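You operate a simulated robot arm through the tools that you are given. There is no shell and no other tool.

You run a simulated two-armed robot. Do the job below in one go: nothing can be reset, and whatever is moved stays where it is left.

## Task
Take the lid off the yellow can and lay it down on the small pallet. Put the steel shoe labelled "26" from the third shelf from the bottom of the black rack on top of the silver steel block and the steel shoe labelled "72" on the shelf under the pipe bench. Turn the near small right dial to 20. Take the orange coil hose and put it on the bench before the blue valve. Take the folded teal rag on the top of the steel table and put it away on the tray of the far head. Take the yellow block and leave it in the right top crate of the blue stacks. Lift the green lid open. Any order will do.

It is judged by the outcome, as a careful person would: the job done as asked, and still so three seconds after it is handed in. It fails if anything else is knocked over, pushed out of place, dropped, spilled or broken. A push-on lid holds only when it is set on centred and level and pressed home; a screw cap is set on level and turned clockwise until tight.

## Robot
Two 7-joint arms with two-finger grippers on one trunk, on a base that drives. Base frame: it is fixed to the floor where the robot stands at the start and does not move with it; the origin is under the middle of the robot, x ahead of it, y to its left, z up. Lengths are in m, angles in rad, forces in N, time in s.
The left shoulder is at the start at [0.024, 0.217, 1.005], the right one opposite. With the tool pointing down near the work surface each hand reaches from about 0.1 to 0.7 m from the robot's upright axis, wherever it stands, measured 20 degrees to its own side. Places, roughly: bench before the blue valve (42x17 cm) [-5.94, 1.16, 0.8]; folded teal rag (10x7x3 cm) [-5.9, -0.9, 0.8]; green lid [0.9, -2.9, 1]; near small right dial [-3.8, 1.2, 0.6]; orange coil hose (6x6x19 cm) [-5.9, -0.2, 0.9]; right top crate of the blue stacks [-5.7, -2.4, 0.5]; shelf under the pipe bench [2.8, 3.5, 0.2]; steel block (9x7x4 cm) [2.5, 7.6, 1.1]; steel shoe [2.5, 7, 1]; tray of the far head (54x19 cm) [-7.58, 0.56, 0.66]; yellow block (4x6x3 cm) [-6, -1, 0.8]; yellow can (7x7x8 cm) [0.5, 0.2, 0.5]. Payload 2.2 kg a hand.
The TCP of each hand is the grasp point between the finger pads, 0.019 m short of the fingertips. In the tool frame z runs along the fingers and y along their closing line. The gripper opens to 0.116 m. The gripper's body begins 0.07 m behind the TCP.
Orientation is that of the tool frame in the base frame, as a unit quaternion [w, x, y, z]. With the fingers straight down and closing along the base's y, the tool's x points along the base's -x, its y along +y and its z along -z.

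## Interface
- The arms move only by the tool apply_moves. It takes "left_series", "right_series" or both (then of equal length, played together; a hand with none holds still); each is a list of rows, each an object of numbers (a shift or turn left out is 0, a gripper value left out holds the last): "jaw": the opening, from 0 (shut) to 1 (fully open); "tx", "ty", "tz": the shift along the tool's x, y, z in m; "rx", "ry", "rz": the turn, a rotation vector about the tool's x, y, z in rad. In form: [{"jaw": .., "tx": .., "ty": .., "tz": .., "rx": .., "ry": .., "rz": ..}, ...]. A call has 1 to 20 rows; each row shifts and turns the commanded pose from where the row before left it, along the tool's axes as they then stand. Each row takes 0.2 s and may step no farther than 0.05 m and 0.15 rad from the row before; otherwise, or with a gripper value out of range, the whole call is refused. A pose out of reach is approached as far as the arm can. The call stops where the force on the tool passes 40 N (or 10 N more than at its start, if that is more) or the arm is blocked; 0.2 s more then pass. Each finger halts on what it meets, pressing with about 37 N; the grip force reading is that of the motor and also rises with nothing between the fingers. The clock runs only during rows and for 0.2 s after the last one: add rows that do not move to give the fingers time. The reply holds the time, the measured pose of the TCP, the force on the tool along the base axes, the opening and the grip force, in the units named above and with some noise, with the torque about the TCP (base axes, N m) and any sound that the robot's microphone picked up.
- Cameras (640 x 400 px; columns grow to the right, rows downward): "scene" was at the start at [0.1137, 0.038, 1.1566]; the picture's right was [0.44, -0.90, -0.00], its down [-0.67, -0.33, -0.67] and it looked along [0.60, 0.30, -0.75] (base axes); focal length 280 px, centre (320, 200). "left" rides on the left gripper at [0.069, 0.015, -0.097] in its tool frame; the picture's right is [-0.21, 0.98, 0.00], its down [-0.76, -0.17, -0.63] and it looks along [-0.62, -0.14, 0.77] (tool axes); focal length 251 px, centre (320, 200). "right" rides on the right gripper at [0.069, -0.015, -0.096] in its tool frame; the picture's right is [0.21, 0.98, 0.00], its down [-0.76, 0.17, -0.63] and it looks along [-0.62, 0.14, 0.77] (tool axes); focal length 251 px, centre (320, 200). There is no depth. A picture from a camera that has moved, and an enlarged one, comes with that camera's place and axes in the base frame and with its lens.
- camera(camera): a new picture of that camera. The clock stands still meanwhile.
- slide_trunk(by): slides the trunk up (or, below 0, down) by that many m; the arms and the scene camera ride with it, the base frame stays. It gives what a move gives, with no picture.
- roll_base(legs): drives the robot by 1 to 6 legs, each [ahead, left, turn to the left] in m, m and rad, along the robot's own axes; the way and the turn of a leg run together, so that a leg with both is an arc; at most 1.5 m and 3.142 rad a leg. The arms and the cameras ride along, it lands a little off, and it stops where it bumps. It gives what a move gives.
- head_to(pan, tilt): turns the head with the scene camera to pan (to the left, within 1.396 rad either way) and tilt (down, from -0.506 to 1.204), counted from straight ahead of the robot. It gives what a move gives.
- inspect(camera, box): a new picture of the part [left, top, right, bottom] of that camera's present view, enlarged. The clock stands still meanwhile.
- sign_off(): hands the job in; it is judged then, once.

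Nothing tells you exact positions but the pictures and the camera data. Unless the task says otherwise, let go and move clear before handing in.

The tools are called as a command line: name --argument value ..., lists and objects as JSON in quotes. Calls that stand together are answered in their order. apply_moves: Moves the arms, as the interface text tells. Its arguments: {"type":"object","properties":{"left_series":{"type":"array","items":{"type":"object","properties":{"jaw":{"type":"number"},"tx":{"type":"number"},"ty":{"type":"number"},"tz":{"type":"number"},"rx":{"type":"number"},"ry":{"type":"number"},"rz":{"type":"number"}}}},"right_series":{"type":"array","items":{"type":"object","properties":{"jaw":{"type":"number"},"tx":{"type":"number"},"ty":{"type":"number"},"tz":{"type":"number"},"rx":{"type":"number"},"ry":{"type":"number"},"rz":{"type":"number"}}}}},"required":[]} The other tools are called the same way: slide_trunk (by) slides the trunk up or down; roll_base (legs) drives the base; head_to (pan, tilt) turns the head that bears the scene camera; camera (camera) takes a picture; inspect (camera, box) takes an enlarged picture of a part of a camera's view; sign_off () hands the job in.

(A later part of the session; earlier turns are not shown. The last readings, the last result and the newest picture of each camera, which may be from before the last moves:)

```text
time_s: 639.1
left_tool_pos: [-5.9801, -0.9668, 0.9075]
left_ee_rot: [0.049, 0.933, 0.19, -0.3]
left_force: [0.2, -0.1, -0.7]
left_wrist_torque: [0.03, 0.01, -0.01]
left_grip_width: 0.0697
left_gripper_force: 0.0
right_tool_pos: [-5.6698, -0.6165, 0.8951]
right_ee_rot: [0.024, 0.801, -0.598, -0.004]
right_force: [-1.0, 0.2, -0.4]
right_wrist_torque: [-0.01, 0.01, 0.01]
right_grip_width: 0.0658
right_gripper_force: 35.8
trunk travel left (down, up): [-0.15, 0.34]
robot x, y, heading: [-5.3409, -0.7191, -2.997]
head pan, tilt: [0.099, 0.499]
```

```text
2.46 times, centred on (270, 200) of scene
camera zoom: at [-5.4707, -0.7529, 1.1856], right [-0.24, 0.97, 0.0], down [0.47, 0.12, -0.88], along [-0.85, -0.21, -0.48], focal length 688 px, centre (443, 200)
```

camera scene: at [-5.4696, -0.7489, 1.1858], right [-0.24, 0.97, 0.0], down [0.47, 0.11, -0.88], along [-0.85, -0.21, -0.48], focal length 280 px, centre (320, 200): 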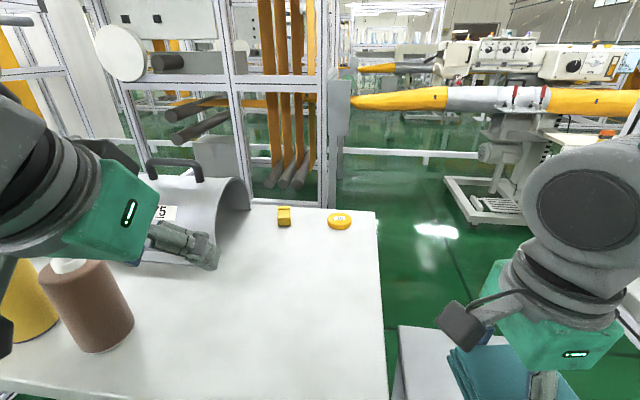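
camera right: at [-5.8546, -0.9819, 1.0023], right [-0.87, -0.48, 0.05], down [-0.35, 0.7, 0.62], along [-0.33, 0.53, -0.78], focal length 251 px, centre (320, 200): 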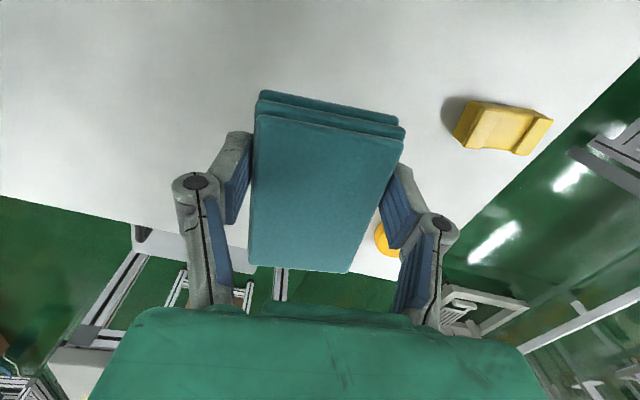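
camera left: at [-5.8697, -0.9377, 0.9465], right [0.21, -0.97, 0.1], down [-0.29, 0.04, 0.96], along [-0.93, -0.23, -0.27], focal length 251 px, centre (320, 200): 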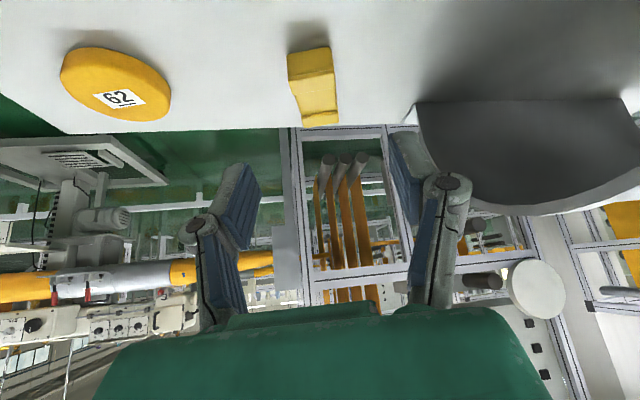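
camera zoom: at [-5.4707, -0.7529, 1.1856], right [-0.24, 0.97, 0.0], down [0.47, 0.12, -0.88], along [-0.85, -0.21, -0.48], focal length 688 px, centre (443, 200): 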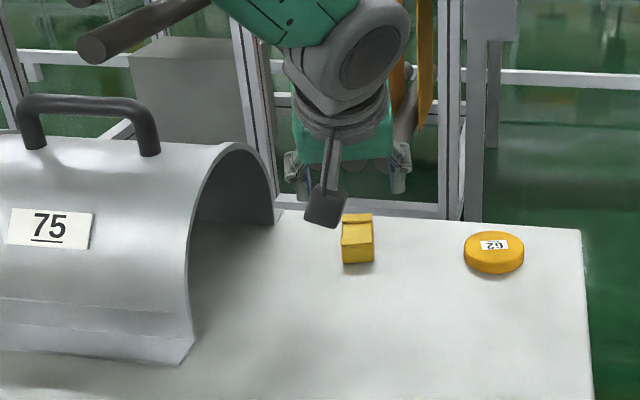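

apply_moves --left_series '[{"tz": 0.0239, "tx": 0.0015, "ty": -0.0006}, {"tz": 0.0239, "tx": 0.0015, "ty": -0.0006}, {"tz": 0.0239, "tx": 0.0015, "ty": -0.0006}, {"tz": 0.0139, "tx": 0.0015, "ty": -0.0005}, {}, {}]'

camera --camera "left"

inspect --camera "scene" --box '[200, 140, 380, 260]'

```text
time_s: 640.5
left_tool_pos: [-6.0228, -0.9772, 0.8345]
left_ee_rot: [0.05, 0.934, 0.19, -0.3]
left_force: [0.1, -0.5, 0.6]
left_wrist_torque: [-0.02, 0.03, -0.02]
left_grip_width: 0.0695
left_gripper_force: 0.0
right_tool_pos: [-5.6706, -0.6157, 0.8953]
right_ee_rot: [0.025, 0.801, -0.599, -0.003]
right_force: [-0.5, -0.1, -1.0]
right_wrist_torque: [-0.05, 0.0, 0.01]
right_grip_width: 0.066
right_gripper_force: 37.2
trunk travel left (down, up): [-0.15, 0.34]
robot x, y, heading: [-5.3363, -0.7252, -2.994]
head pan, tilt: [0.099, 0.499]
```

```text
taken
camera left: at [-5.9125, -0.9479, 0.873], right [0.21, -0.97, 0.1], down [-0.29, 0.04, 0.96], along [-0.93, -0.24, -0.27], focal length 251 px, centre (320, 200)
```

left: 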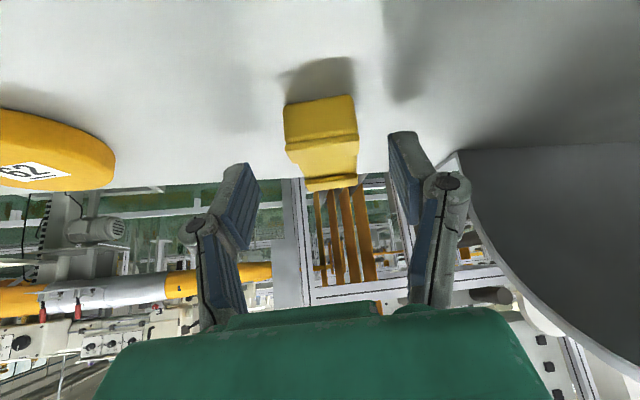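

```text
3.33 times, centred on (290, 200) of scene
camera zoom: at [-5.4716, -0.7502, 1.1855], right [-0.24, 0.97, 0.0], down [0.47, 0.12, -0.88], along [-0.85, -0.21, -0.48], focal length 932 px, centre (420, 200)
```

zoom: 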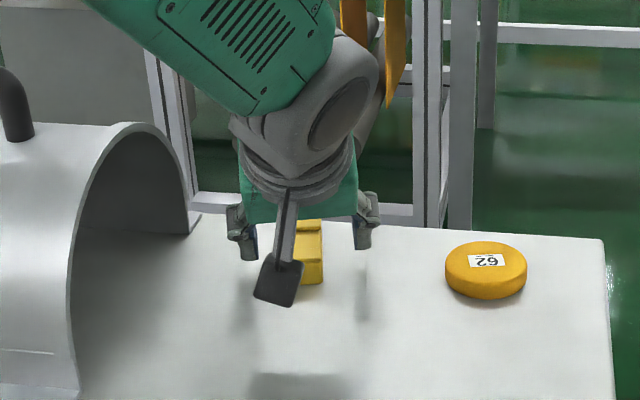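

apply_moves --left_series '[{"tz": 0.008, "tx": 0.004}, {}, {"jaw": 0.5}, {"jaw": 0.4}, {}]'

apply_moves --left_series '[{"jaw": 0.3}, {"jaw": 0.2}, {"jaw": 0.15}, {}]'

camera --camera "left"

```text
time_s: 641.7
left_tool_pos: [-6.0239, -0.9766, 0.8262]
left_ee_rot: [0.051, 0.934, 0.19, -0.3]
left_force: [1.0, 0.0, -0.2]
left_wrist_torque: [-0.01, 0.02, 0.01]
left_grip_width: 0.0462
left_gripper_force: 0.0
right_tool_pos: [-5.6695, -0.615, 0.8953]
right_ee_rot: [0.025, 0.801, -0.598, -0.002]
right_force: [-0.3, 0.2, -0.6]
right_wrist_torque: [-0.04, 0.02, -0.01]
right_grip_width: 0.0662
right_gripper_force: 37.4
trunk travel left (down, up): [-0.15, 0.34]
robot x, y, heading: [-5.3412, -0.7235, -2.999]
head pan, tilt: [0.099, 0.499]
```

```text
time_s: 642.7
left_tool_pos: [-6.0239, -0.9772, 0.8264]
left_ee_rot: [0.05, 0.933, 0.189, -0.301]
left_force: [-1.1, -1.8, 0.7]
left_wrist_torque: [-0.04, 0.0, -0.02]
left_grip_width: 0.0328
left_gripper_force: 37.0
right_tool_pos: [-5.6698, -0.6161, 0.896]
right_ee_rot: [0.025, 0.801, -0.599, -0.003]
right_force: [0.1, -0.1, -0.8]
right_wrist_torque: [0.01, 0.05, 0.02]
right_grip_width: 0.0656
right_gripper_force: 36.8
trunk travel left (down, up): [-0.15, 0.34]
robot x, y, heading: [-5.3406, -0.7275, -2.997]
head pan, tilt: [0.099, 0.499]
```

```text
taken
camera left: at [-5.9136, -0.9485, 0.8646], right [0.21, -0.97, 0.1], down [-0.29, 0.04, 0.96], along [-0.93, -0.24, -0.27], focal length 251 px, centre (320, 200)
```

left: 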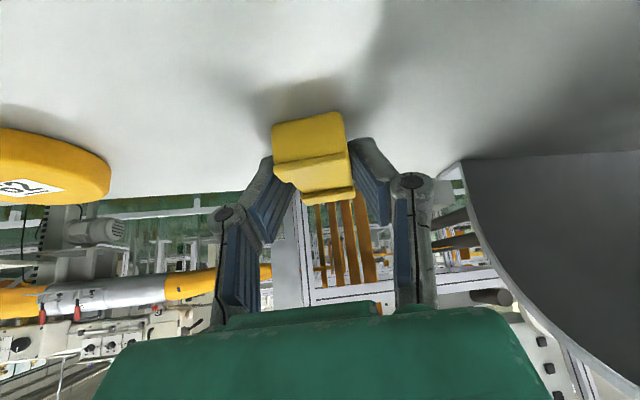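

The block is gripped (3.3 cm). I lift it straight up and bring the hand back over the table.

apply_moves --left_series '[{"tx": -0.0115, "tz": -0.0163}, {"tx": -0.0173, "tz": -0.0245}, {"tx": -0.0173, "tz": -0.0245}, {"tx": -0.0173, "tz": -0.0245}, {}]'

camera --camera "left"

apply_moves --left_series '[{"tx": 0.026, "ty": 0.012, "tz": -0.026}, {"tx": 0.026, "ty": 0.012, "tz": -0.026}, {"tx": 0.026, "ty": 0.012, "tz": -0.026}, {"tx": 0.026, "ty": 0.012, "tz": -0.026}, {"tx": 0.026, "ty": 0.012, "tz": -0.026}, {}]'

camera --camera "scene"

```text
time_s: 643.9
left_tool_pos: [-6.0226, -0.9795, 0.9351]
left_ee_rot: [0.051, 0.934, 0.19, -0.299]
left_force: [0.0, 0.4, -0.9]
left_wrist_torque: [-0.02, -0.02, 0.0]
left_grip_width: 0.0323
left_gripper_force: 37.1
right_tool_pos: [-5.67, -0.616, 0.894]
right_ee_rot: [0.025, 0.801, -0.598, -0.002]
right_force: [-0.7, -0.6, -0.7]
right_wrist_torque: [0.01, -0.02, -0.02]
right_grip_width: 0.066
right_gripper_force: 37.4
trunk travel left (down, up): [-0.15, 0.34]
robot x, y, heading: [-5.3403, -0.7227, -2.996]
head pan, tilt: [0.099, 0.499]
```

```text
taken
camera left: at [-5.9129, -0.9505, 0.9735], right [0.21, -0.97, 0.1], down [-0.29, 0.04, 0.96], along [-0.93, -0.24, -0.27], focal length 251 px, centre (320, 200)
```

left: 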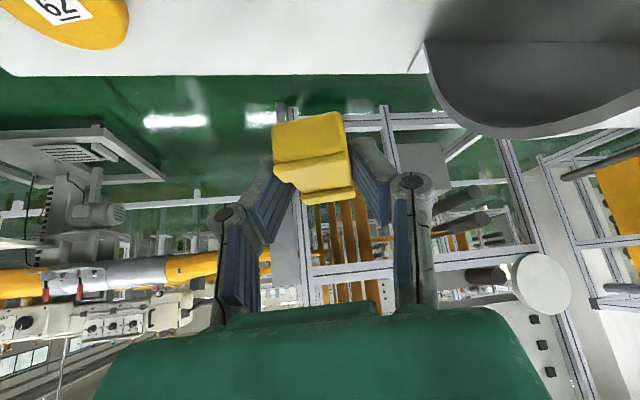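

```text
time_s: 645.3
left_tool_pos: [-5.8317, -0.9641, 0.9667]
left_ee_rot: [0.048, 0.934, 0.19, -0.3]
left_force: [-0.8, -0.8, -2.2]
left_wrist_torque: [-0.04, 0.0, 0.0]
left_grip_width: 0.0324
left_gripper_force: 36.6
right_tool_pos: [-5.6711, -0.6164, 0.8937]
right_ee_rot: [0.024, 0.801, -0.598, -0.002]
right_force: [-0.5, 0.1, -0.9]
right_wrist_torque: [-0.01, -0.02, -0.01]
right_grip_width: 0.066
right_gripper_force: 37.0
trunk travel left (down, up): [-0.15, 0.34]
robot x, y, heading: [-5.3418, -0.7229, -2.996]
head pan, tilt: [0.099, 0.499]
```

```text
taken
camera scene: at [-5.4713, -0.7502, 1.1855], right [-0.24, 0.97, 0.0], down [0.47, 0.12, -0.88], along [-0.85, -0.21, -0.48], focal length 280 px, centre (320, 200)
```

scene: 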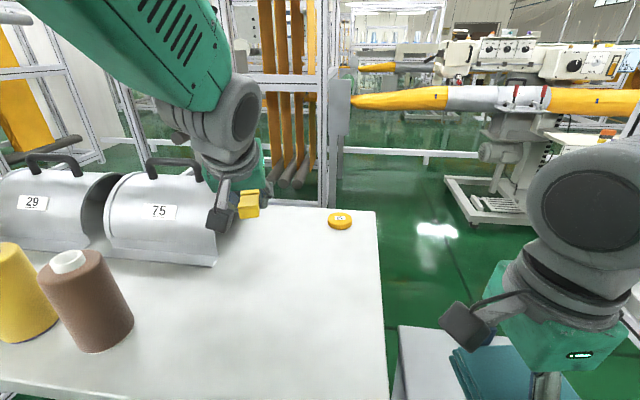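

The block is held. I'll draw back, back away from the table, and look south for the blue stacks.

apply_moves --left_series '[{"tx": 0.0315, "ty": 0.01, "tz": -0.0226}, {"tx": 0.0315, "ty": 0.01, "tz": -0.0226}, {"tx": 0.0315, "ty": 0.01, "tz": -0.0226}, {"tx": 0.0315, "ty": 0.01, "tz": -0.0226}, {}]'

roll_base --legs '[[-0.35, 0, 0]]'

head_to --pan 0.9 --tilt 0.45

camera --camera "scene"

head_to --pan 1.35 --tilt 0.4

camera --camera "scene"

```text
time_s: 646.5
left_tool_pos: [-5.6748, -0.9413, 0.9651]
left_ee_rot: [0.05, 0.933, 0.19, -0.3]
left_force: [-1.1, 0.2, -1.1]
left_wrist_torque: [0.01, 0.0, 0.01]
left_grip_width: 0.0323
left_gripper_force: 36.8
right_tool_pos: [-5.6703, -0.6147, 0.8956]
right_ee_rot: [0.024, 0.801, -0.598, -0.002]
right_force: [0.1, 0.3, -0.3]
right_wrist_torque: [0.0, -0.02, -0.02]
right_grip_width: 0.0658
right_gripper_force: 37.1
trunk travel left (down, up): [-0.15, 0.34]
robot x, y, heading: [-5.3389, -0.7229, -2.995]
head pan, tilt: [0.099, 0.499]
```

```text
time_s: 648.8
left_tool_pos: [-5.3278, -0.8913, 0.9646]
left_ee_rot: [0.049, 0.933, 0.19, -0.3]
left_force: [0.4, -0.5, -1.6]
left_wrist_torque: [0.01, 0.0, -0.01]
left_grip_width: 0.0321
left_gripper_force: 36.8
right_tool_pos: [-5.3211, -0.5655, 0.8972]
right_ee_rot: [0.025, 0.801, -0.599, -0.003]
right_force: [0.7, 1.4, -1.1]
right_wrist_torque: [-0.01, 0.02, 0.02]
right_grip_width: 0.066
right_gripper_force: 36.8
trunk travel left (down, up): [-0.15, 0.34]
robot x, y, heading: [-4.9928, -0.6721, -2.996]
head pan, tilt: [0.099, 0.499]
```

```text
time_s: 649.9
left_tool_pos: [-5.3252, -0.8923, 0.9649]
left_ee_rot: [0.05, 0.933, 0.19, -0.301]
left_force: [-1.2, 0.2, -1.0]
left_wrist_torque: [-0.02, 0.0, -0.02]
left_grip_width: 0.0326
left_gripper_force: 37.2
right_tool_pos: [-5.3218, -0.5654, 0.8963]
right_ee_rot: [0.025, 0.801, -0.598, -0.003]
right_force: [-0.6, -0.4, -0.9]
right_wrist_torque: [0.01, -0.01, -0.02]
right_grip_width: 0.0659
right_gripper_force: 37.0
trunk travel left (down, up): [-0.15, 0.34]
robot x, y, heading: [-4.9907, -0.6712, -2.997]
head pan, tilt: [0.901, 0.45]
```

```text
taken
camera scene: at [-5.0798, -0.7577, 1.1902], right [-0.87, 0.5, 0.0], down [0.22, 0.38, -0.9], along [-0.45, -0.78, -0.44], focal length 280 px, centre (320, 200)
```

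scene: 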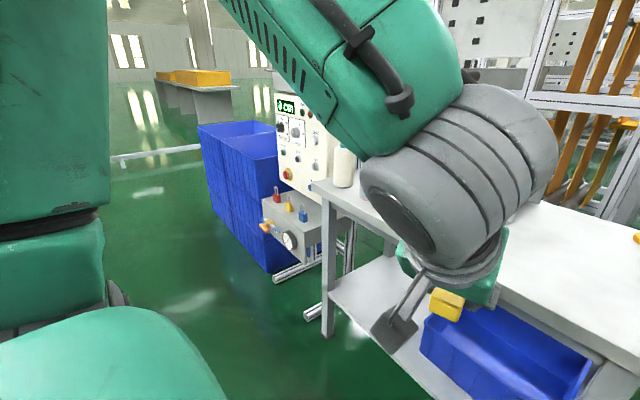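

```text
time_s: 650.8
left_tool_pos: [-5.3262, -0.8929, 0.9657]
left_ee_rot: [0.049, 0.933, 0.19, -0.301]
left_force: [-0.2, 0.2, -2.3]
left_wrist_torque: [-0.04, 0.03, 0.0]
left_grip_width: 0.0325
left_gripper_force: 37.5
right_tool_pos: [-5.3195, -0.5658, 0.8962]
right_ee_rot: [0.025, 0.8, -0.599, -0.003]
right_force: [-0.1, -0.2, -0.5]
right_wrist_torque: [-0.02, -0.01, -0.01]
right_grip_width: 0.0657
right_gripper_force: 36.5
trunk travel left (down, up): [-0.15, 0.34]
robot x, y, heading: [-4.99, -0.6738, -2.995]
head pan, tilt: [1.349, 0.4]
```

```text
taken
camera scene: at [-5.0407, -0.7706, 1.1949], right [-1.0, 0.08, 0.0], down [0.03, 0.39, -0.92], along [-0.07, -0.92, -0.39], focal length 280 px, centre (320, 200)
```

scene: 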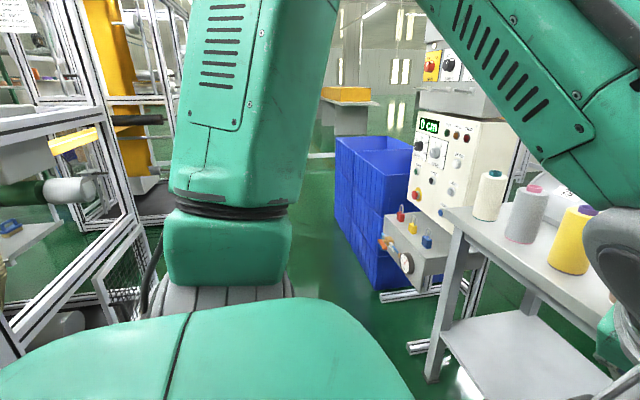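

inspect --camera "scene" --box '[300, 100, 480, 320]'

```text
1.82 times, centred on (390, 210) of scene
camera zoom: at [-5.0407, -0.7706, 1.1949], right [-1.0, 0.08, 0.0], down [0.03, 0.39, -0.92], along [-0.07, -0.92, -0.39], focal length 508 px, centre (193, 182)
```

zoom: 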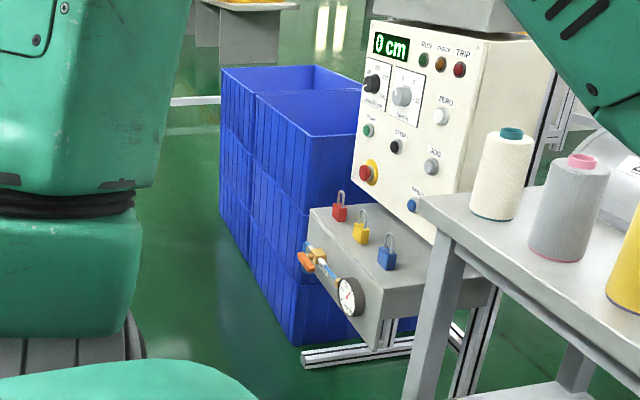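

The right (north) blue stack's top crate is centred near (-5.7, -2.4), its rim at about z 0.74 and floor near 0.5. The floor to the south is free; I'll strafe left to stand in front of it.

roll_base --legs '[[0, 0.8, 0], [0.05, 0.77, 0]]'

head_to --pan 0.15 --tilt 0.6

camera --camera "scene"

```text
time_s: 658.9
left_tool_pos: [-5.1297, -2.4582, 0.9647]
left_ee_rot: [0.051, 0.932, 0.196, -0.301]
left_force: [0.2, -0.2, -1.4]
left_wrist_torque: [-0.02, -0.01, 0.01]
left_grip_width: 0.0322
left_gripper_force: 36.4
right_tool_pos: [-5.1295, -2.1327, 0.8961]
right_ee_rot: [0.025, 0.805, -0.593, -0.004]
right_force: [-0.4, -0.7, -0.5]
right_wrist_torque: [-0.01, -0.02, 0.02]
right_grip_width: 0.066
right_gripper_force: 37.0
trunk travel left (down, up): [-0.15, 0.34]
robot x, y, heading: [-4.8015, -2.2373, -2.982]
head pan, tilt: [1.349, 0.4]
```

```text
time_s: 660.3
left_tool_pos: [-5.1304, -2.4568, 0.9657]
left_ee_rot: [0.052, 0.932, 0.195, -0.302]
left_force: [-0.2, 0.2, -1.6]
left_wrist_torque: [0.01, -0.02, -0.01]
left_grip_width: 0.0325
left_gripper_force: 37.9
right_tool_pos: [-5.1298, -2.131, 0.8957]
right_ee_rot: [0.026, 0.805, -0.593, -0.003]
right_force: [0.1, -1.0, 0.7]
right_wrist_torque: [-0.02, 0.03, 0.01]
right_grip_width: 0.066
right_gripper_force: 36.9
trunk travel left (down, up): [-0.15, 0.34]
robot x, y, heading: [-4.8013, -2.2381, -2.985]
head pan, tilt: [0.15, 0.6]
```

```text
taken
camera scene: at [-4.9265, -2.2683, 1.1766], right [-0.3, 0.95, 0.0], down [0.54, 0.17, -0.82], along [-0.78, -0.25, -0.57], focal length 280 px, centre (320, 200)
```

scene: 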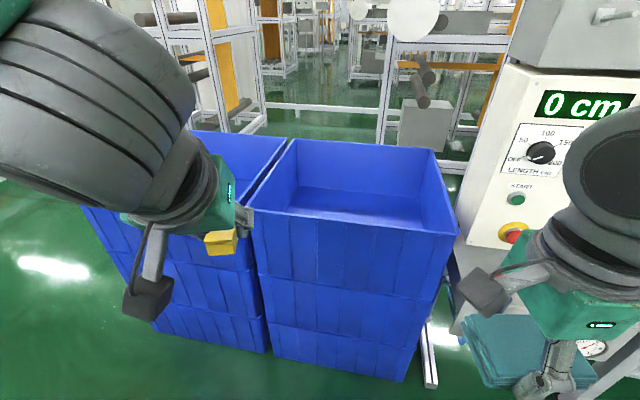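

Both stacks are in view; the right top crate is open and empty, about 0.5 m square and centred at (-5.71, -2.40). I'll move in so that its middle is before my left hand.

roll_base --legs '[[0, -0.08, 0], [0.28, 0, 0]]'

apply_moves --left_series '[{"ry": 0.12}, {"ry": 0.12}, {"ry": 0.12}, {"ry": 0.12}, {"ry": 0.13}, {}]'

camera --camera "scene"

camera --camera "left"

```text
time_s: 662.9
left_tool_pos: [-5.4159, -2.4499, 0.9626]
left_ee_rot: [0.041, 0.932, 0.2, -0.3]
left_force: [1.0, -1.6, -1.3]
left_wrist_torque: [0.15, 0.02, -0.05]
left_grip_width: 0.0323
left_gripper_force: 36.7
right_tool_pos: [-5.4152, -2.1218, 0.8997]
right_ee_rot: [0.017, 0.805, -0.592, -0.013]
right_force: [-0.4, -1.9, -0.1]
right_wrist_torque: [0.07, -0.03, 0.01]
right_grip_width: 0.0659
right_gripper_force: 37.1
trunk travel left (down, up): [-0.15, 0.34]
robot x, y, heading: [-5.0898, -2.2072, -2.984]
head pan, tilt: [0.15, 0.6]
```

```text
time_s: 664.5
left_tool_pos: [-5.4122, -2.4506, 0.9621]
left_ee_rot: [-0.024, 0.979, 0.202, -0.005]
left_force: [-0.4, -1.3, -1.3]
left_wrist_torque: [0.11, 0.06, 0.02]
left_grip_width: 0.0324
left_gripper_force: 37.2
right_tool_pos: [-5.4133, -2.1219, 0.9009]
right_ee_rot: [0.018, 0.806, -0.592, -0.014]
right_force: [-0.1, -0.6, -0.2]
right_wrist_torque: [0.06, 0.0, 0.0]
right_grip_width: 0.0661
right_gripper_force: 36.9
trunk travel left (down, up): [-0.15, 0.34]
robot x, y, heading: [-5.0936, -2.202, -2.988]
head pan, tilt: [0.15, 0.6]
stopped in row 6 (left hand): the arm was blocked; the commanded pose is now the measured one
```

```text
taken
camera scene: at [-5.2163, -2.238, 1.1766], right [-0.3, 0.95, 0.0], down [0.54, 0.17, -0.82], along [-0.79, -0.25, -0.57], focal length 280 px, centre (320, 200)
```

scene: 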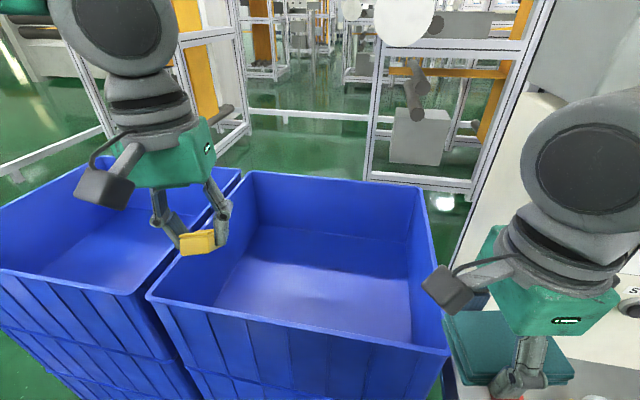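

```text
taken
camera left: at [-5.3412, -2.4402, 1.0573], right [0.19, -0.98, -0.05], down [-0.75, -0.17, 0.64], along [-0.64, -0.09, -0.77], focal length 251 px, centre (320, 200)
```

left: 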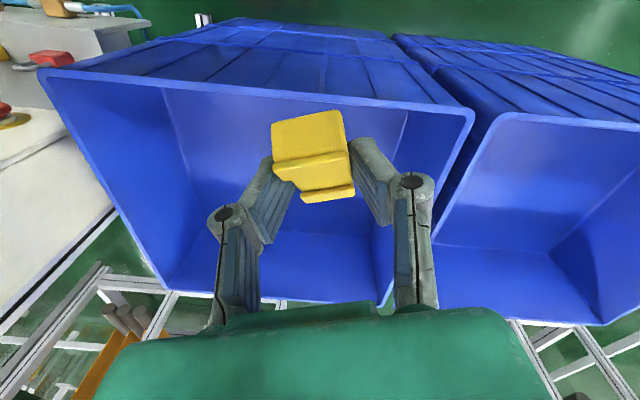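

The hand points down above the crates. I'll carry the block over the middle of the right crate and begin lowering.

apply_moves --left_series '[{"tx": -0.036, "ty": -0.021}, {"tx": -0.036, "ty": -0.021}, {"tx": -0.036, "ty": -0.021}, {"tx": -0.036, "ty": -0.021}, {"tx": -0.036, "ty": -0.021}, {"tx": -0.036, "ty": -0.021}, {}]'

apply_moves --left_series '[{"tz": 0.04}, {"tz": 0.04}, {"tz": 0.04}, {"tz": 0.04}, {"tz": 0.04}, {}]'

camera --camera "scene"

camera --camera "left"

```text
time_s: 666.1
left_tool_pos: [-5.6617, -2.4144, 0.9697]
left_ee_rot: [-0.021, 0.979, 0.202, -0.007]
left_force: [0.3, 0.2, -1.3]
left_wrist_torque: [0.06, 0.05, 0.0]
left_grip_width: 0.0323
left_gripper_force: 36.9
right_tool_pos: [-5.4128, -2.1178, 0.9009]
right_ee_rot: [0.02, 0.805, -0.593, -0.013]
right_force: [0.4, -0.5, -0.1]
right_wrist_torque: [0.01, 0.05, 0.02]
right_grip_width: 0.0658
right_gripper_force: 37.1
trunk travel left (down, up): [-0.15, 0.34]
robot x, y, heading: [-5.0907, -2.2053, -2.982]
head pan, tilt: [0.15, 0.6]
```

```text
time_s: 667.5
left_tool_pos: [-5.672, -2.3786, 0.7701]
left_ee_rot: [-0.009, 0.98, 0.2, -0.009]
left_force: [0.1, 1.9, -1.1]
left_wrist_torque: [-0.08, -0.01, -0.02]
left_grip_width: 0.0322
left_gripper_force: 37.6
right_tool_pos: [-5.418, -2.0889, 0.8978]
right_ee_rot: [0.029, 0.803, -0.595, -0.004]
right_force: [0.1, 1.6, -0.1]
right_wrist_torque: [-0.17, 0.0, -0.01]
right_grip_width: 0.066
right_gripper_force: 37.2
trunk travel left (down, up): [-0.15, 0.34]
robot x, y, heading: [-5.0918, -2.1943, -2.992]
head pan, tilt: [0.15, 0.6]
```

```text
taken
camera scene: at [-5.2223, -2.2071, 1.1766], right [-0.3, 0.95, -0.02], down [0.54, 0.16, -0.82], along [-0.78, -0.26, -0.56], focal length 280 px, centre (320, 200)
```

scene: 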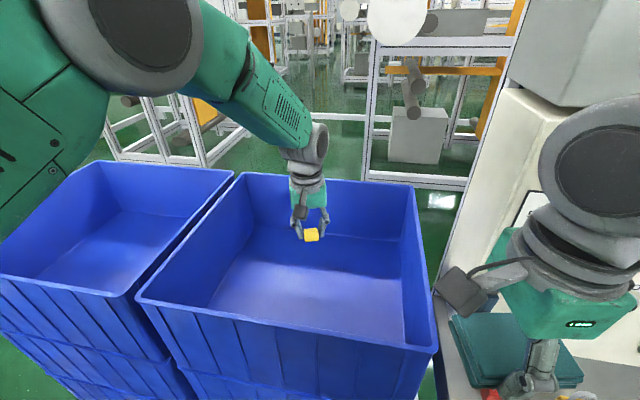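

```text
taken
camera left: at [-5.5997, -2.3674, 0.8664], right [0.19, -0.98, -0.02], down [-0.75, -0.15, 0.64], along [-0.64, -0.11, -0.76], focal length 251 px, centre (320, 200)
```

left: 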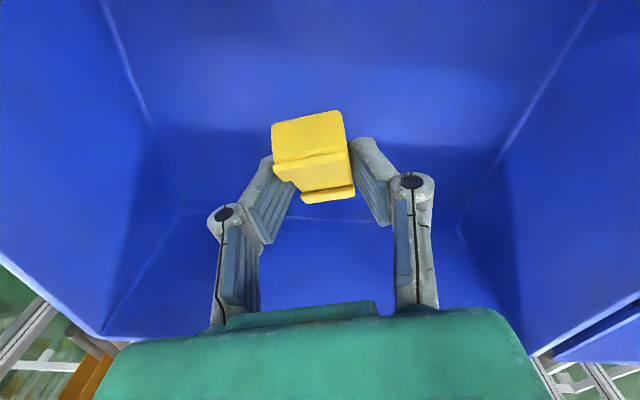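

apply_moves --left_series '[{"tz": 0.04}, {"tz": 0.04}, {"tz": 0.04}, {"tz": 0.04}, {}, {}]'

camera --camera "scene"

camera --camera "left"

```text
time_s: 668.9
left_tool_pos: [-5.6704, -2.3921, 0.6096]
left_ee_rot: [-0.016, 0.979, 0.202, -0.007]
left_force: [0.0, 1.6, -1.7]
left_wrist_torque: [-0.03, 0.0, 0.0]
left_grip_width: 0.0325
left_gripper_force: 36.9
right_tool_pos: [-5.4166, -2.1077, 0.8999]
right_ee_rot: [0.023, 0.805, -0.593, -0.009]
right_force: [-0.4, -0.7, -0.4]
right_wrist_torque: [-0.02, -0.02, -0.02]
right_grip_width: 0.0658
right_gripper_force: 36.8
trunk travel left (down, up): [-0.15, 0.34]
robot x, y, heading: [-5.0935, -2.1992, -2.986]
head pan, tilt: [0.15, 0.6]
```

```text
taken
camera scene: at [-5.2191, -2.2355, 1.1763], right [-0.3, 0.95, 0.0], down [0.54, 0.17, -0.82], along [-0.78, -0.25, -0.57], focal length 280 px, centre (320, 200)
```

scene: 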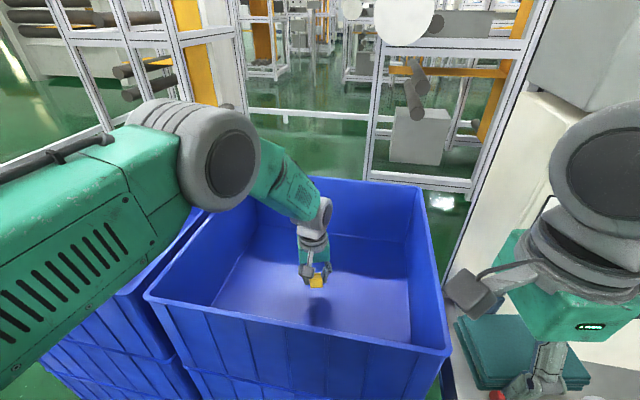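

```text
taken
camera left: at [-5.6005, -2.3807, 0.7053], right [0.19, -0.98, -0.03], down [-0.75, -0.16, 0.64], along [-0.64, -0.1, -0.77], focal length 251 px, centre (320, 200)
```

left: 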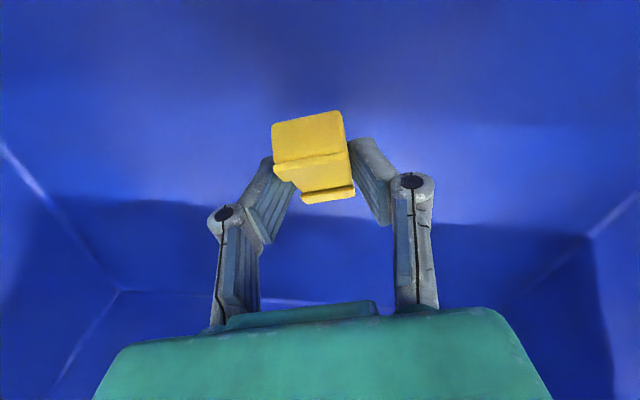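

The block is tilted in this hand pose since I picked it with the hand leaning; I'll lean the hand forward again so that the block is level before setting it down.

apply_moves --left_series '[{"ry": -0.12}, {"ry": -0.12}, {"ry": -0.12}, {"ry": -0.12}, {"ry": -0.12}, {}, {}]'

camera --camera "scene"

camera --camera "left"

```text
time_s: 670.5
left_tool_pos: [-5.6699, -2.3929, 0.6101]
left_ee_rot: [0.045, 0.941, 0.199, -0.269]
left_force: [0.0, 0.3, -1.6]
left_wrist_torque: [-0.01, -0.03, 0.04]
left_grip_width: 0.0323
left_gripper_force: 37.0
left hand out of reach, approached as far as the arm can: row 4
right_tool_pos: [-5.4147, -2.1092, 0.8994]
right_ee_rot: [0.022, 0.804, -0.594, -0.009]
right_force: [0.4, -0.2, -0.6]
right_wrist_torque: [0.02, -0.04, 0.0]
right_grip_width: 0.0657
right_gripper_force: 36.7
trunk travel left (down, up): [-0.15, 0.34]
robot x, y, heading: [-5.0906, -2.1994, -2.984]
head pan, tilt: [0.15, 0.6]
```

```text
taken
camera scene: at [-5.2186, -2.2343, 1.1764], right [-0.3, 0.95, 0.0], down [0.54, 0.17, -0.82], along [-0.78, -0.25, -0.57], focal length 280 px, centre (320, 200)
```

scene: 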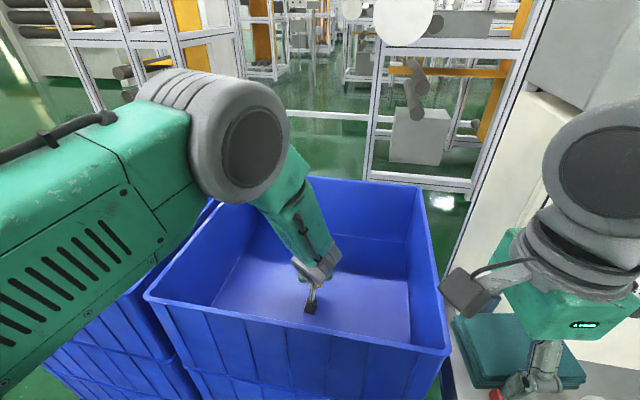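

```text
taken
camera left: at [-5.564, -2.3642, 0.6556], right [0.22, -0.97, 0.09], down [-0.34, 0.01, 0.94], along [-0.91, -0.24, -0.33], focal length 251 px, centre (320, 200)
```

left: 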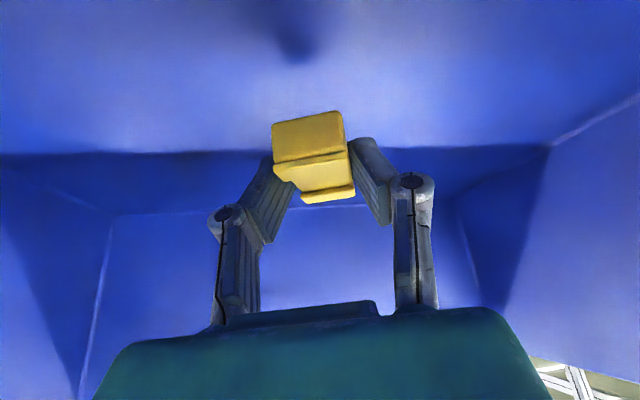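

apply_moves --left_series '[{"tx": 0.0105, "tz": 0.017}, {"tx": 0.0105, "tz": 0.017}, {}, {}]'

inspect --camera "scene" --box '[220, 200, 420, 350]'

camera --camera "left"

```text
time_s: 671.5
left_tool_pos: [-5.6721, -2.389, 0.5699]
left_ee_rot: [0.047, 0.941, 0.199, -0.269]
left_force: [-0.7, 0.0, -1.4]
left_wrist_torque: [-0.01, -0.06, -0.02]
left_grip_width: 0.0325
left_gripper_force: 37.1
right_tool_pos: [-5.4157, -2.1035, 0.8995]
right_ee_rot: [0.024, 0.804, -0.594, -0.009]
right_force: [-0.1, -0.1, -0.5]
right_wrist_torque: [-0.03, -0.02, -0.01]
right_grip_width: 0.0659
right_gripper_force: 37.1
trunk travel left (down, up): [-0.15, 0.34]
robot x, y, heading: [-5.0931, -2.1992, -2.983]
head pan, tilt: [0.15, 0.6]
```

```text
2.67 times, centred on (320, 275) of scene
camera zoom: at [-5.22, -2.2264, 1.1765], right [-0.3, 0.95, 0.0], down [0.54, 0.17, -0.82], along [-0.78, -0.25, -0.57], focal length 745 px, centre (320, 0)
```

zoom: 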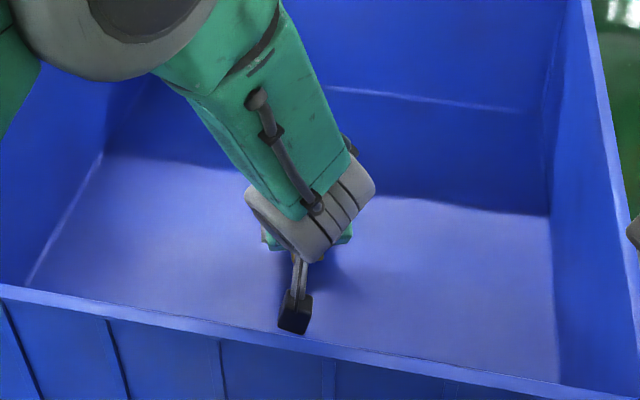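

```text
taken
camera left: at [-5.5653, -2.3598, 0.6162], right [0.22, -0.97, 0.09], down [-0.34, 0.01, 0.94], along [-0.91, -0.24, -0.33], focal length 251 px, centre (320, 200)
```

left: 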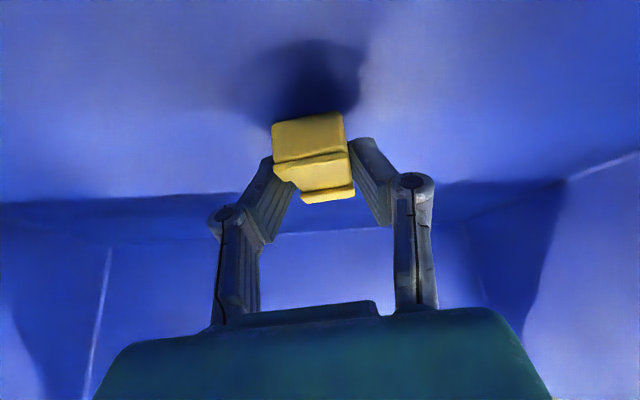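

apply_moves --left_series '[{"tx": 0.0052, "tz": 0.0085}, {}]'

apply_moves --left_series '[{"tx": 0.0026, "tz": 0.0043}, {}]'

camera --camera "left"

```text
time_s: 672.1
left_tool_pos: [-5.6733, -2.3925, 0.5635]
left_ee_rot: [0.047, 0.939, 0.201, -0.274]
left_force: [-3.1, 1.3, 23.4]
left_wrist_torque: [-0.45, 0.94, -0.15]
left_grip_width: 0.0327
left_gripper_force: 37.1
right_tool_pos: [-5.4141, -2.1074, 0.8995]
right_ee_rot: [0.024, 0.805, -0.593, -0.01]
right_force: [0.7, 0.0, -0.6]
right_wrist_torque: [0.0, -0.01, -0.02]
right_grip_width: 0.0661
right_gripper_force: 36.8
trunk travel left (down, up): [-0.15, 0.34]
robot x, y, heading: [-5.0909, -2.1952, -2.99]
head pan, tilt: [0.15, 0.6]
```

```text
time_s: 672.7
left_tool_pos: [-5.6716, -2.392, 0.5587]
left_ee_rot: [0.044, 0.94, 0.2, -0.272]
left_force: [3.9, 2.7, 38.5]
left_wrist_torque: [-0.26, -0.1, -0.1]
left_grip_width: 0.0322
left_gripper_force: 37.0
right_tool_pos: [-5.413, -2.1066, 0.8998]
right_ee_rot: [0.024, 0.805, -0.593, -0.009]
right_force: [0.0, -0.3, 0.2]
right_wrist_torque: [0.01, 0.01, 0.01]
right_grip_width: 0.0659
right_gripper_force: 36.8
trunk travel left (down, up): [-0.15, 0.34]
robot x, y, heading: [-5.0929, -2.2025, -2.986]
head pan, tilt: [0.15, 0.6]
```

```text
taken
camera left: at [-5.565, -2.3629, 0.6043], right [0.23, -0.97, 0.09], down [-0.34, 0.01, 0.94], along [-0.91, -0.24, -0.33], focal length 251 px, centre (320, 200)
```

left: 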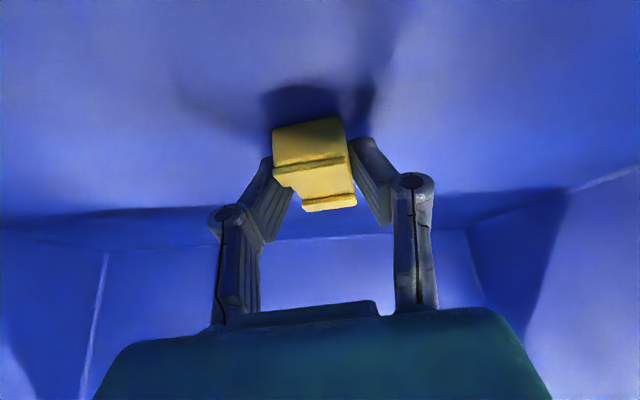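

The block stands on the crate floor. I ease off, open the fingers, and lift the hand out.

apply_moves --left_series '[{"tx": -0.0013, "tz": -0.0021}, {"jaw": 0.4}, {"jaw": 0.55}, {"jaw": 0.65}, {}]'

apply_moves --left_series '[{"tz": -0.02}, {"tz": -0.03}, {"tx": -0.015, "tz": -0.0243}, {"tx": -0.0183, "tz": -0.03}, {"tx": -0.0183, "tz": -0.03}, {"tx": -0.0183, "tz": -0.03}, {"tx": -0.0183, "tz": -0.03}, {"tx": -0.0183, "tz": -0.03}, {"tx": -0.0183, "tz": -0.03}, {"tx": -0.0183, "tz": -0.03}, {}]'

camera --camera "left"

camera --camera "scene"

```text
time_s: 673.9
left_tool_pos: [-5.6712, -2.3919, 0.5552]
left_ee_rot: [0.045, 0.942, 0.2, -0.267]
left_force: [0.7, 1.5, 3.5]
left_wrist_torque: [-0.09, -0.04, 0.05]
left_grip_width: 0.0781
left_gripper_force: 0.0
right_tool_pos: [-5.4154, -2.1079, 0.8996]
right_ee_rot: [0.022, 0.804, -0.594, -0.008]
right_force: [-0.6, 0.2, -0.5]
right_wrist_torque: [-0.06, -0.03, 0.0]
right_grip_width: 0.0661
right_gripper_force: 37.3
trunk travel left (down, up): [-0.15, 0.34]
robot x, y, heading: [-5.0936, -2.1999, -2.986]
head pan, tilt: [0.15, 0.6]
```

```text
time_s: 676.3
left_tool_pos: [-5.6439, -2.3873, 0.8754]
left_ee_rot: [0.046, 0.941, 0.199, -0.27]
left_force: [-0.3, 0.2, -0.8]
left_wrist_torque: [0.02, 0.01, 0.02]
left_grip_width: 0.0753
left_gripper_force: 0.0
right_tool_pos: [-5.4165, -2.1078, 0.8997]
right_ee_rot: [0.022, 0.804, -0.594, -0.009]
right_force: [-0.3, 0.6, 0.1]
right_wrist_torque: [-0.01, -0.01, 0.01]
right_grip_width: 0.0658
right_gripper_force: 37.0
trunk travel left (down, up): [-0.15, 0.34]
robot x, y, heading: [-5.0944, -2.1987, -2.989]
head pan, tilt: [0.15, 0.6]
```

```text
taken
camera left: at [-5.5369, -2.3593, 0.9206], right [0.22, -0.97, 0.09], down [-0.34, 0.01, 0.94], along [-0.91, -0.24, -0.33], focal length 251 px, centre (320, 200)
```

left: 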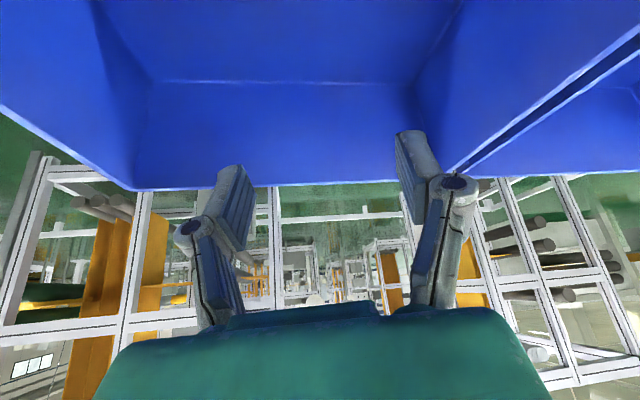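

```text
taken
camera scene: at [-5.2188, -2.2316, 1.1764], right [-0.3, 0.95, 0.0], down [0.54, 0.17, -0.82], along [-0.78, -0.25, -0.57], focal length 280 px, centre (320, 200)
```

scene: 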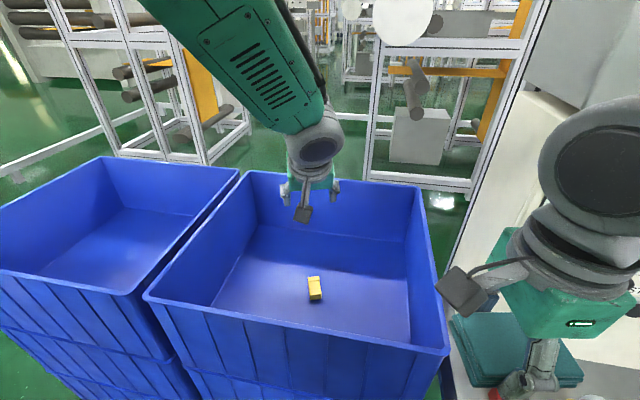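

The block rests in the right top crate. Now the rag: I'll draw the left hand back, then look for the way round the stacks to the far head.

apply_moves --left_series '[{"tx": -0.01, "tz": -0.016}, {"tx": 0.03, "ty": 0.012, "tz": -0.03}, {"tx": 0.03, "ty": 0.012, "tz": -0.03}, {"tx": 0.03, "ty": 0.012, "tz": -0.02}, {"tx": 0.03, "ty": 0.012, "tz": -0.02}, {"tx": 0.03, "ty": 0.012, "tz": -0.02}, {}]'

roll_base --legs '[[-0.3, 0, 0]]'

head_to --pan 0.75 --tilt 0.35

camera --camera "scene"

```text
time_s: 677.9
left_tool_pos: [-5.4438, -2.3694, 0.9151]
left_ee_rot: [0.046, 0.941, 0.2, -0.269]
left_force: [0.4, -0.8, -1.0]
left_wrist_torque: [0.02, 0.02, 0.02]
left_grip_width: 0.0753
left_gripper_force: 0.1
right_tool_pos: [-5.4157, -2.1098, 0.8996]
right_ee_rot: [0.021, 0.805, -0.593, -0.009]
right_force: [0.7, -0.7, 0.7]
right_wrist_torque: [0.01, -0.02, 0.03]
right_grip_width: 0.0657
right_gripper_force: 37.3
trunk travel left (down, up): [-0.15, 0.34]
robot x, y, heading: [-5.091, -2.2021, -2.982]
head pan, tilt: [0.15, 0.6]
```

```text
time_s: 680.0
left_tool_pos: [-5.1477, -2.3215, 0.9166]
left_ee_rot: [0.046, 0.941, 0.202, -0.269]
left_force: [0.5, -0.2, 0.4]
left_wrist_torque: [0.02, 0.0, -0.01]
left_grip_width: 0.0751
left_gripper_force: 0.2
right_tool_pos: [-5.1205, -2.0611, 0.8986]
right_ee_rot: [0.023, 0.804, -0.594, -0.01]
right_force: [0.4, 1.2, 0.4]
right_wrist_torque: [0.0, 0.01, -0.01]
right_grip_width: 0.066
right_gripper_force: 38.0
trunk travel left (down, up): [-0.15, 0.34]
robot x, y, heading: [-4.7944, -2.1534, -2.982]
head pan, tilt: [0.15, 0.6]
```

```text
time_s: 681.0
left_tool_pos: [-5.1486, -2.3212, 0.917]
left_ee_rot: [0.044, 0.941, 0.2, -0.269]
left_force: [-0.1, 0.4, -1.2]
left_wrist_torque: [0.02, 0.03, 0.0]
left_grip_width: 0.0756
left_gripper_force: 0.1
right_tool_pos: [-5.119, -2.0628, 0.9003]
right_ee_rot: [0.022, 0.805, -0.593, -0.011]
right_force: [0.1, -0.1, -0.5]
right_wrist_torque: [-0.04, 0.03, -0.02]
right_grip_width: 0.0664
right_gripper_force: 37.0
trunk travel left (down, up): [-0.15, 0.34]
robot x, y, heading: [-4.7971, -2.154, -2.987]
head pan, tilt: [0.75, 0.351]
```

```text
taken
camera scene: at [-4.8952, -2.2318, 1.1994], right [-0.79, 0.62, 0.0], down [0.21, 0.27, -0.94], along [-0.58, -0.74, -0.35], focal length 280 px, centre (320, 200)
```

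scene: 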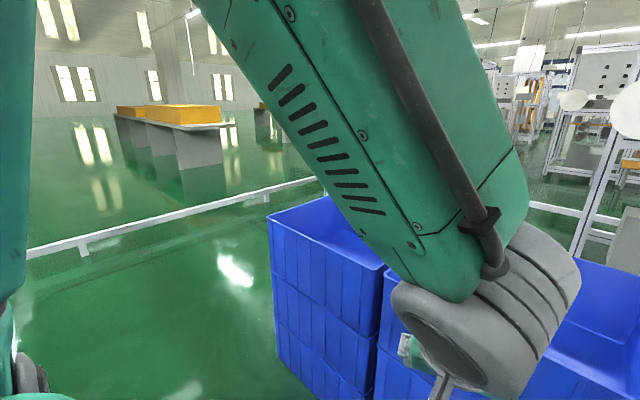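

There is free floor south of the stacks, bounded by a low rail far off. I'll fold the left arm and go round: south, then west.

apply_moves --left_series '[{"ry": 0.11}, {"ry": 0.11}, {"ry": 0.11}, {"ry": 0.11}, {"ry": 0.1}, {}]'

roll_base --legs '[[0, 0.8, 0], [0, 0.8, 0]]'

head_to --pan 0.0 --tilt 0.35

camera --camera "scene"

```text
time_s: 682.4
left_tool_pos: [-5.148, -2.322, 0.9173]
left_ee_rot: [-0.011, 0.979, 0.206, -0.008]
left_force: [0.3, 0.7, -0.1]
left_wrist_torque: [0.01, -0.03, 0.02]
left_grip_width: 0.0755
left_gripper_force: 0.1
right_tool_pos: [-5.1196, -2.063, 0.9]
right_ee_rot: [0.023, 0.805, -0.593, -0.012]
right_force: [0.3, 0.7, 0.0]
right_wrist_torque: [-0.02, 0.0, -0.04]
right_grip_width: 0.0658
right_gripper_force: 36.6
trunk travel left (down, up): [-0.15, 0.34]
robot x, y, heading: [-4.7971, -2.1547, -2.986]
head pan, tilt: [0.75, 0.351]
```

```text
time_s: 690.5
left_tool_pos: [-4.8912, -3.8954, 0.917]
left_ee_rot: [-0.009, 0.978, 0.208, -0.01]
left_force: [0.0, 1.5, -0.4]
left_wrist_torque: [0.0, -0.02, 0.0]
left_grip_width: 0.0754
left_gripper_force: 0.1
right_tool_pos: [-4.8633, -3.6358, 0.8992]
right_ee_rot: [0.025, 0.807, -0.591, -0.008]
right_force: [1.5, 0.9, -0.4]
right_wrist_torque: [-0.01, 0.01, -0.01]
right_grip_width: 0.0662
right_gripper_force: 37.1
trunk travel left (down, up): [-0.15, 0.34]
robot x, y, heading: [-4.5384, -3.7303, -2.978]
head pan, tilt: [0.75, 0.351]
```

```text
time_s: 691.6
left_tool_pos: [-4.8893, -3.8954, 0.918]
left_ee_rot: [-0.008, 0.978, 0.209, -0.011]
left_force: [0.5, 0.1, 0.2]
left_wrist_torque: [0.01, -0.02, 0.02]
left_grip_width: 0.0756
left_gripper_force: 0.1
right_tool_pos: [-4.8625, -3.6362, 0.8999]
right_ee_rot: [0.024, 0.806, -0.591, -0.01]
right_force: [-0.8, -1.2, -0.4]
right_wrist_torque: [-0.02, -0.01, -0.01]
right_grip_width: 0.0657
right_gripper_force: 36.2
trunk travel left (down, up): [-0.15, 0.34]
robot x, y, heading: [-4.5428, -3.7309, -2.976]
head pan, tilt: [0.0, 0.351]
```

```text
taken
camera scene: at [-4.6738, -3.7474, 1.1993], right [-0.16, 0.99, 0.0], down [0.34, 0.06, -0.94], along [-0.93, -0.16, -0.35], focal length 280 px, centre (320, 200)
```

scene: 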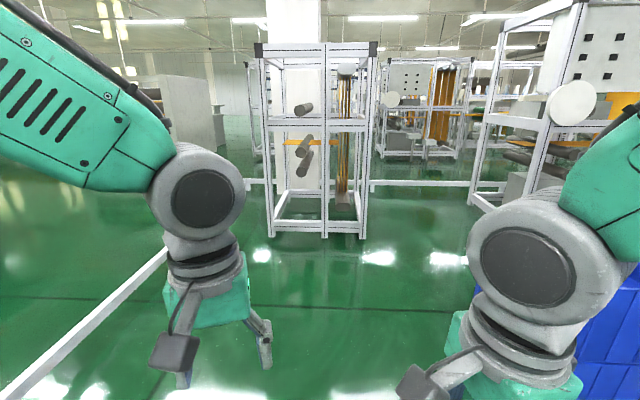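

Ahead a roller frame stands at about (-7, -4.1). I'll go west about 1.45 m, then turn north-west into the corridor behind the stacks.

roll_base --legs '[[1.45, 0, 0], [0, 0, -1.35]]'

camera --camera "scene"

```text
time_s: 702.2
left_tool_pos: [-6.2171, -3.6643, 0.917]
left_ee_rot: [-0.012, 0.894, -0.449, -0.002]
left_force: [0.1, -0.1, 0.9]
left_wrist_torque: [0.02, 0.01, 0.0]
left_grip_width: 0.0755
left_gripper_force: 0.0
right_tool_pos: [-5.9573, -3.6323, 0.9001]
right_ee_rot: [-0.012, -0.261, 0.965, 0.023]
right_force: [-0.6, -0.1, -0.6]
right_wrist_torque: [0.0, -0.02, -0.03]
right_grip_width: 0.066
right_gripper_force: 36.7
trunk travel left (down, up): [-0.15, 0.34]
robot x, y, heading: [-5.9749, -3.9692, 1.96]
head pan, tilt: [0.0, 0.351]
```

```text
taken
camera scene: at [-6.0279, -3.8406, 1.1993], right [0.93, 0.38, 0.0], down [0.13, -0.32, -0.94], along [-0.35, 0.87, -0.35], focal length 280 px, centre (320, 200)
```

scene: 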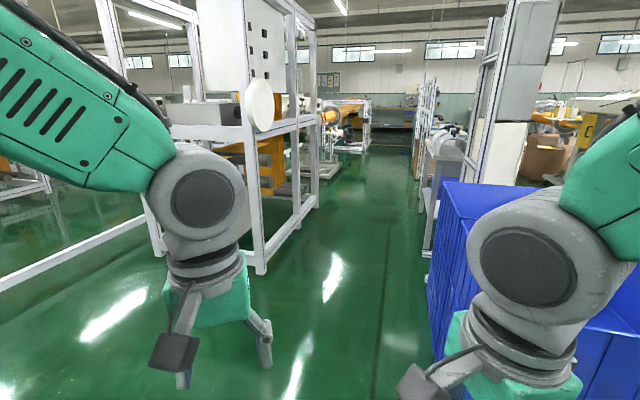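

The corridor north is open, about 1.15 m wide, with the far head visible beyond. I'll drive up its middle in stages.

roll_base --legs '[[0, 0, -0.04], [1.5, 0, 0], [0, 0, -0.2], [1.2, 0, 0]]'

camera --camera "scene"

```text
time_s: 716.4
left_tool_pos: [-6.8118, -1.0253, 0.9175]
left_ee_rot: [-0.014, 0.833, -0.554, -0.001]
left_force: [0.0, 0.7, 1.0]
left_wrist_torque: [0.0, 0.01, -0.03]
left_grip_width: 0.0756
left_gripper_force: 0.1
right_tool_pos: [-6.5534, -1.0588, 0.9009]
right_ee_rot: [-0.009, -0.143, 0.989, 0.024]
right_force: [-0.3, 0.5, -0.7]
right_wrist_torque: [0.0, 0.04, 0.02]
right_grip_width: 0.066
right_gripper_force: 36.8
trunk travel left (down, up): [-0.15, 0.34]
robot x, y, heading: [-6.6534, -1.3788, 1.706]
head pan, tilt: [0.0, 0.351]
```

```text
taken
camera scene: at [-6.6714, -1.242, 1.1993], right [0.99, 0.14, 0.0], down [0.05, -0.34, -0.94], along [-0.13, 0.93, -0.35], focal length 280 px, centre (320, 200)
```

scene: 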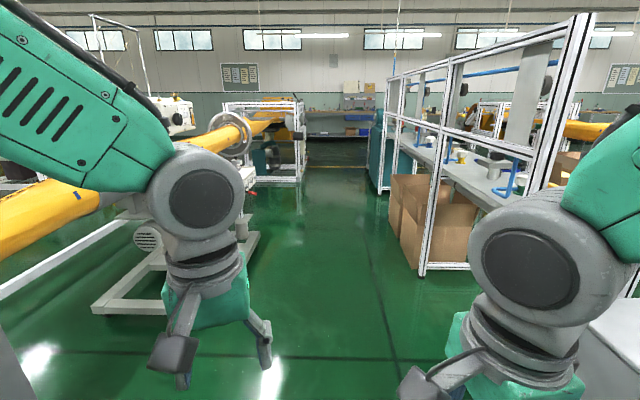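

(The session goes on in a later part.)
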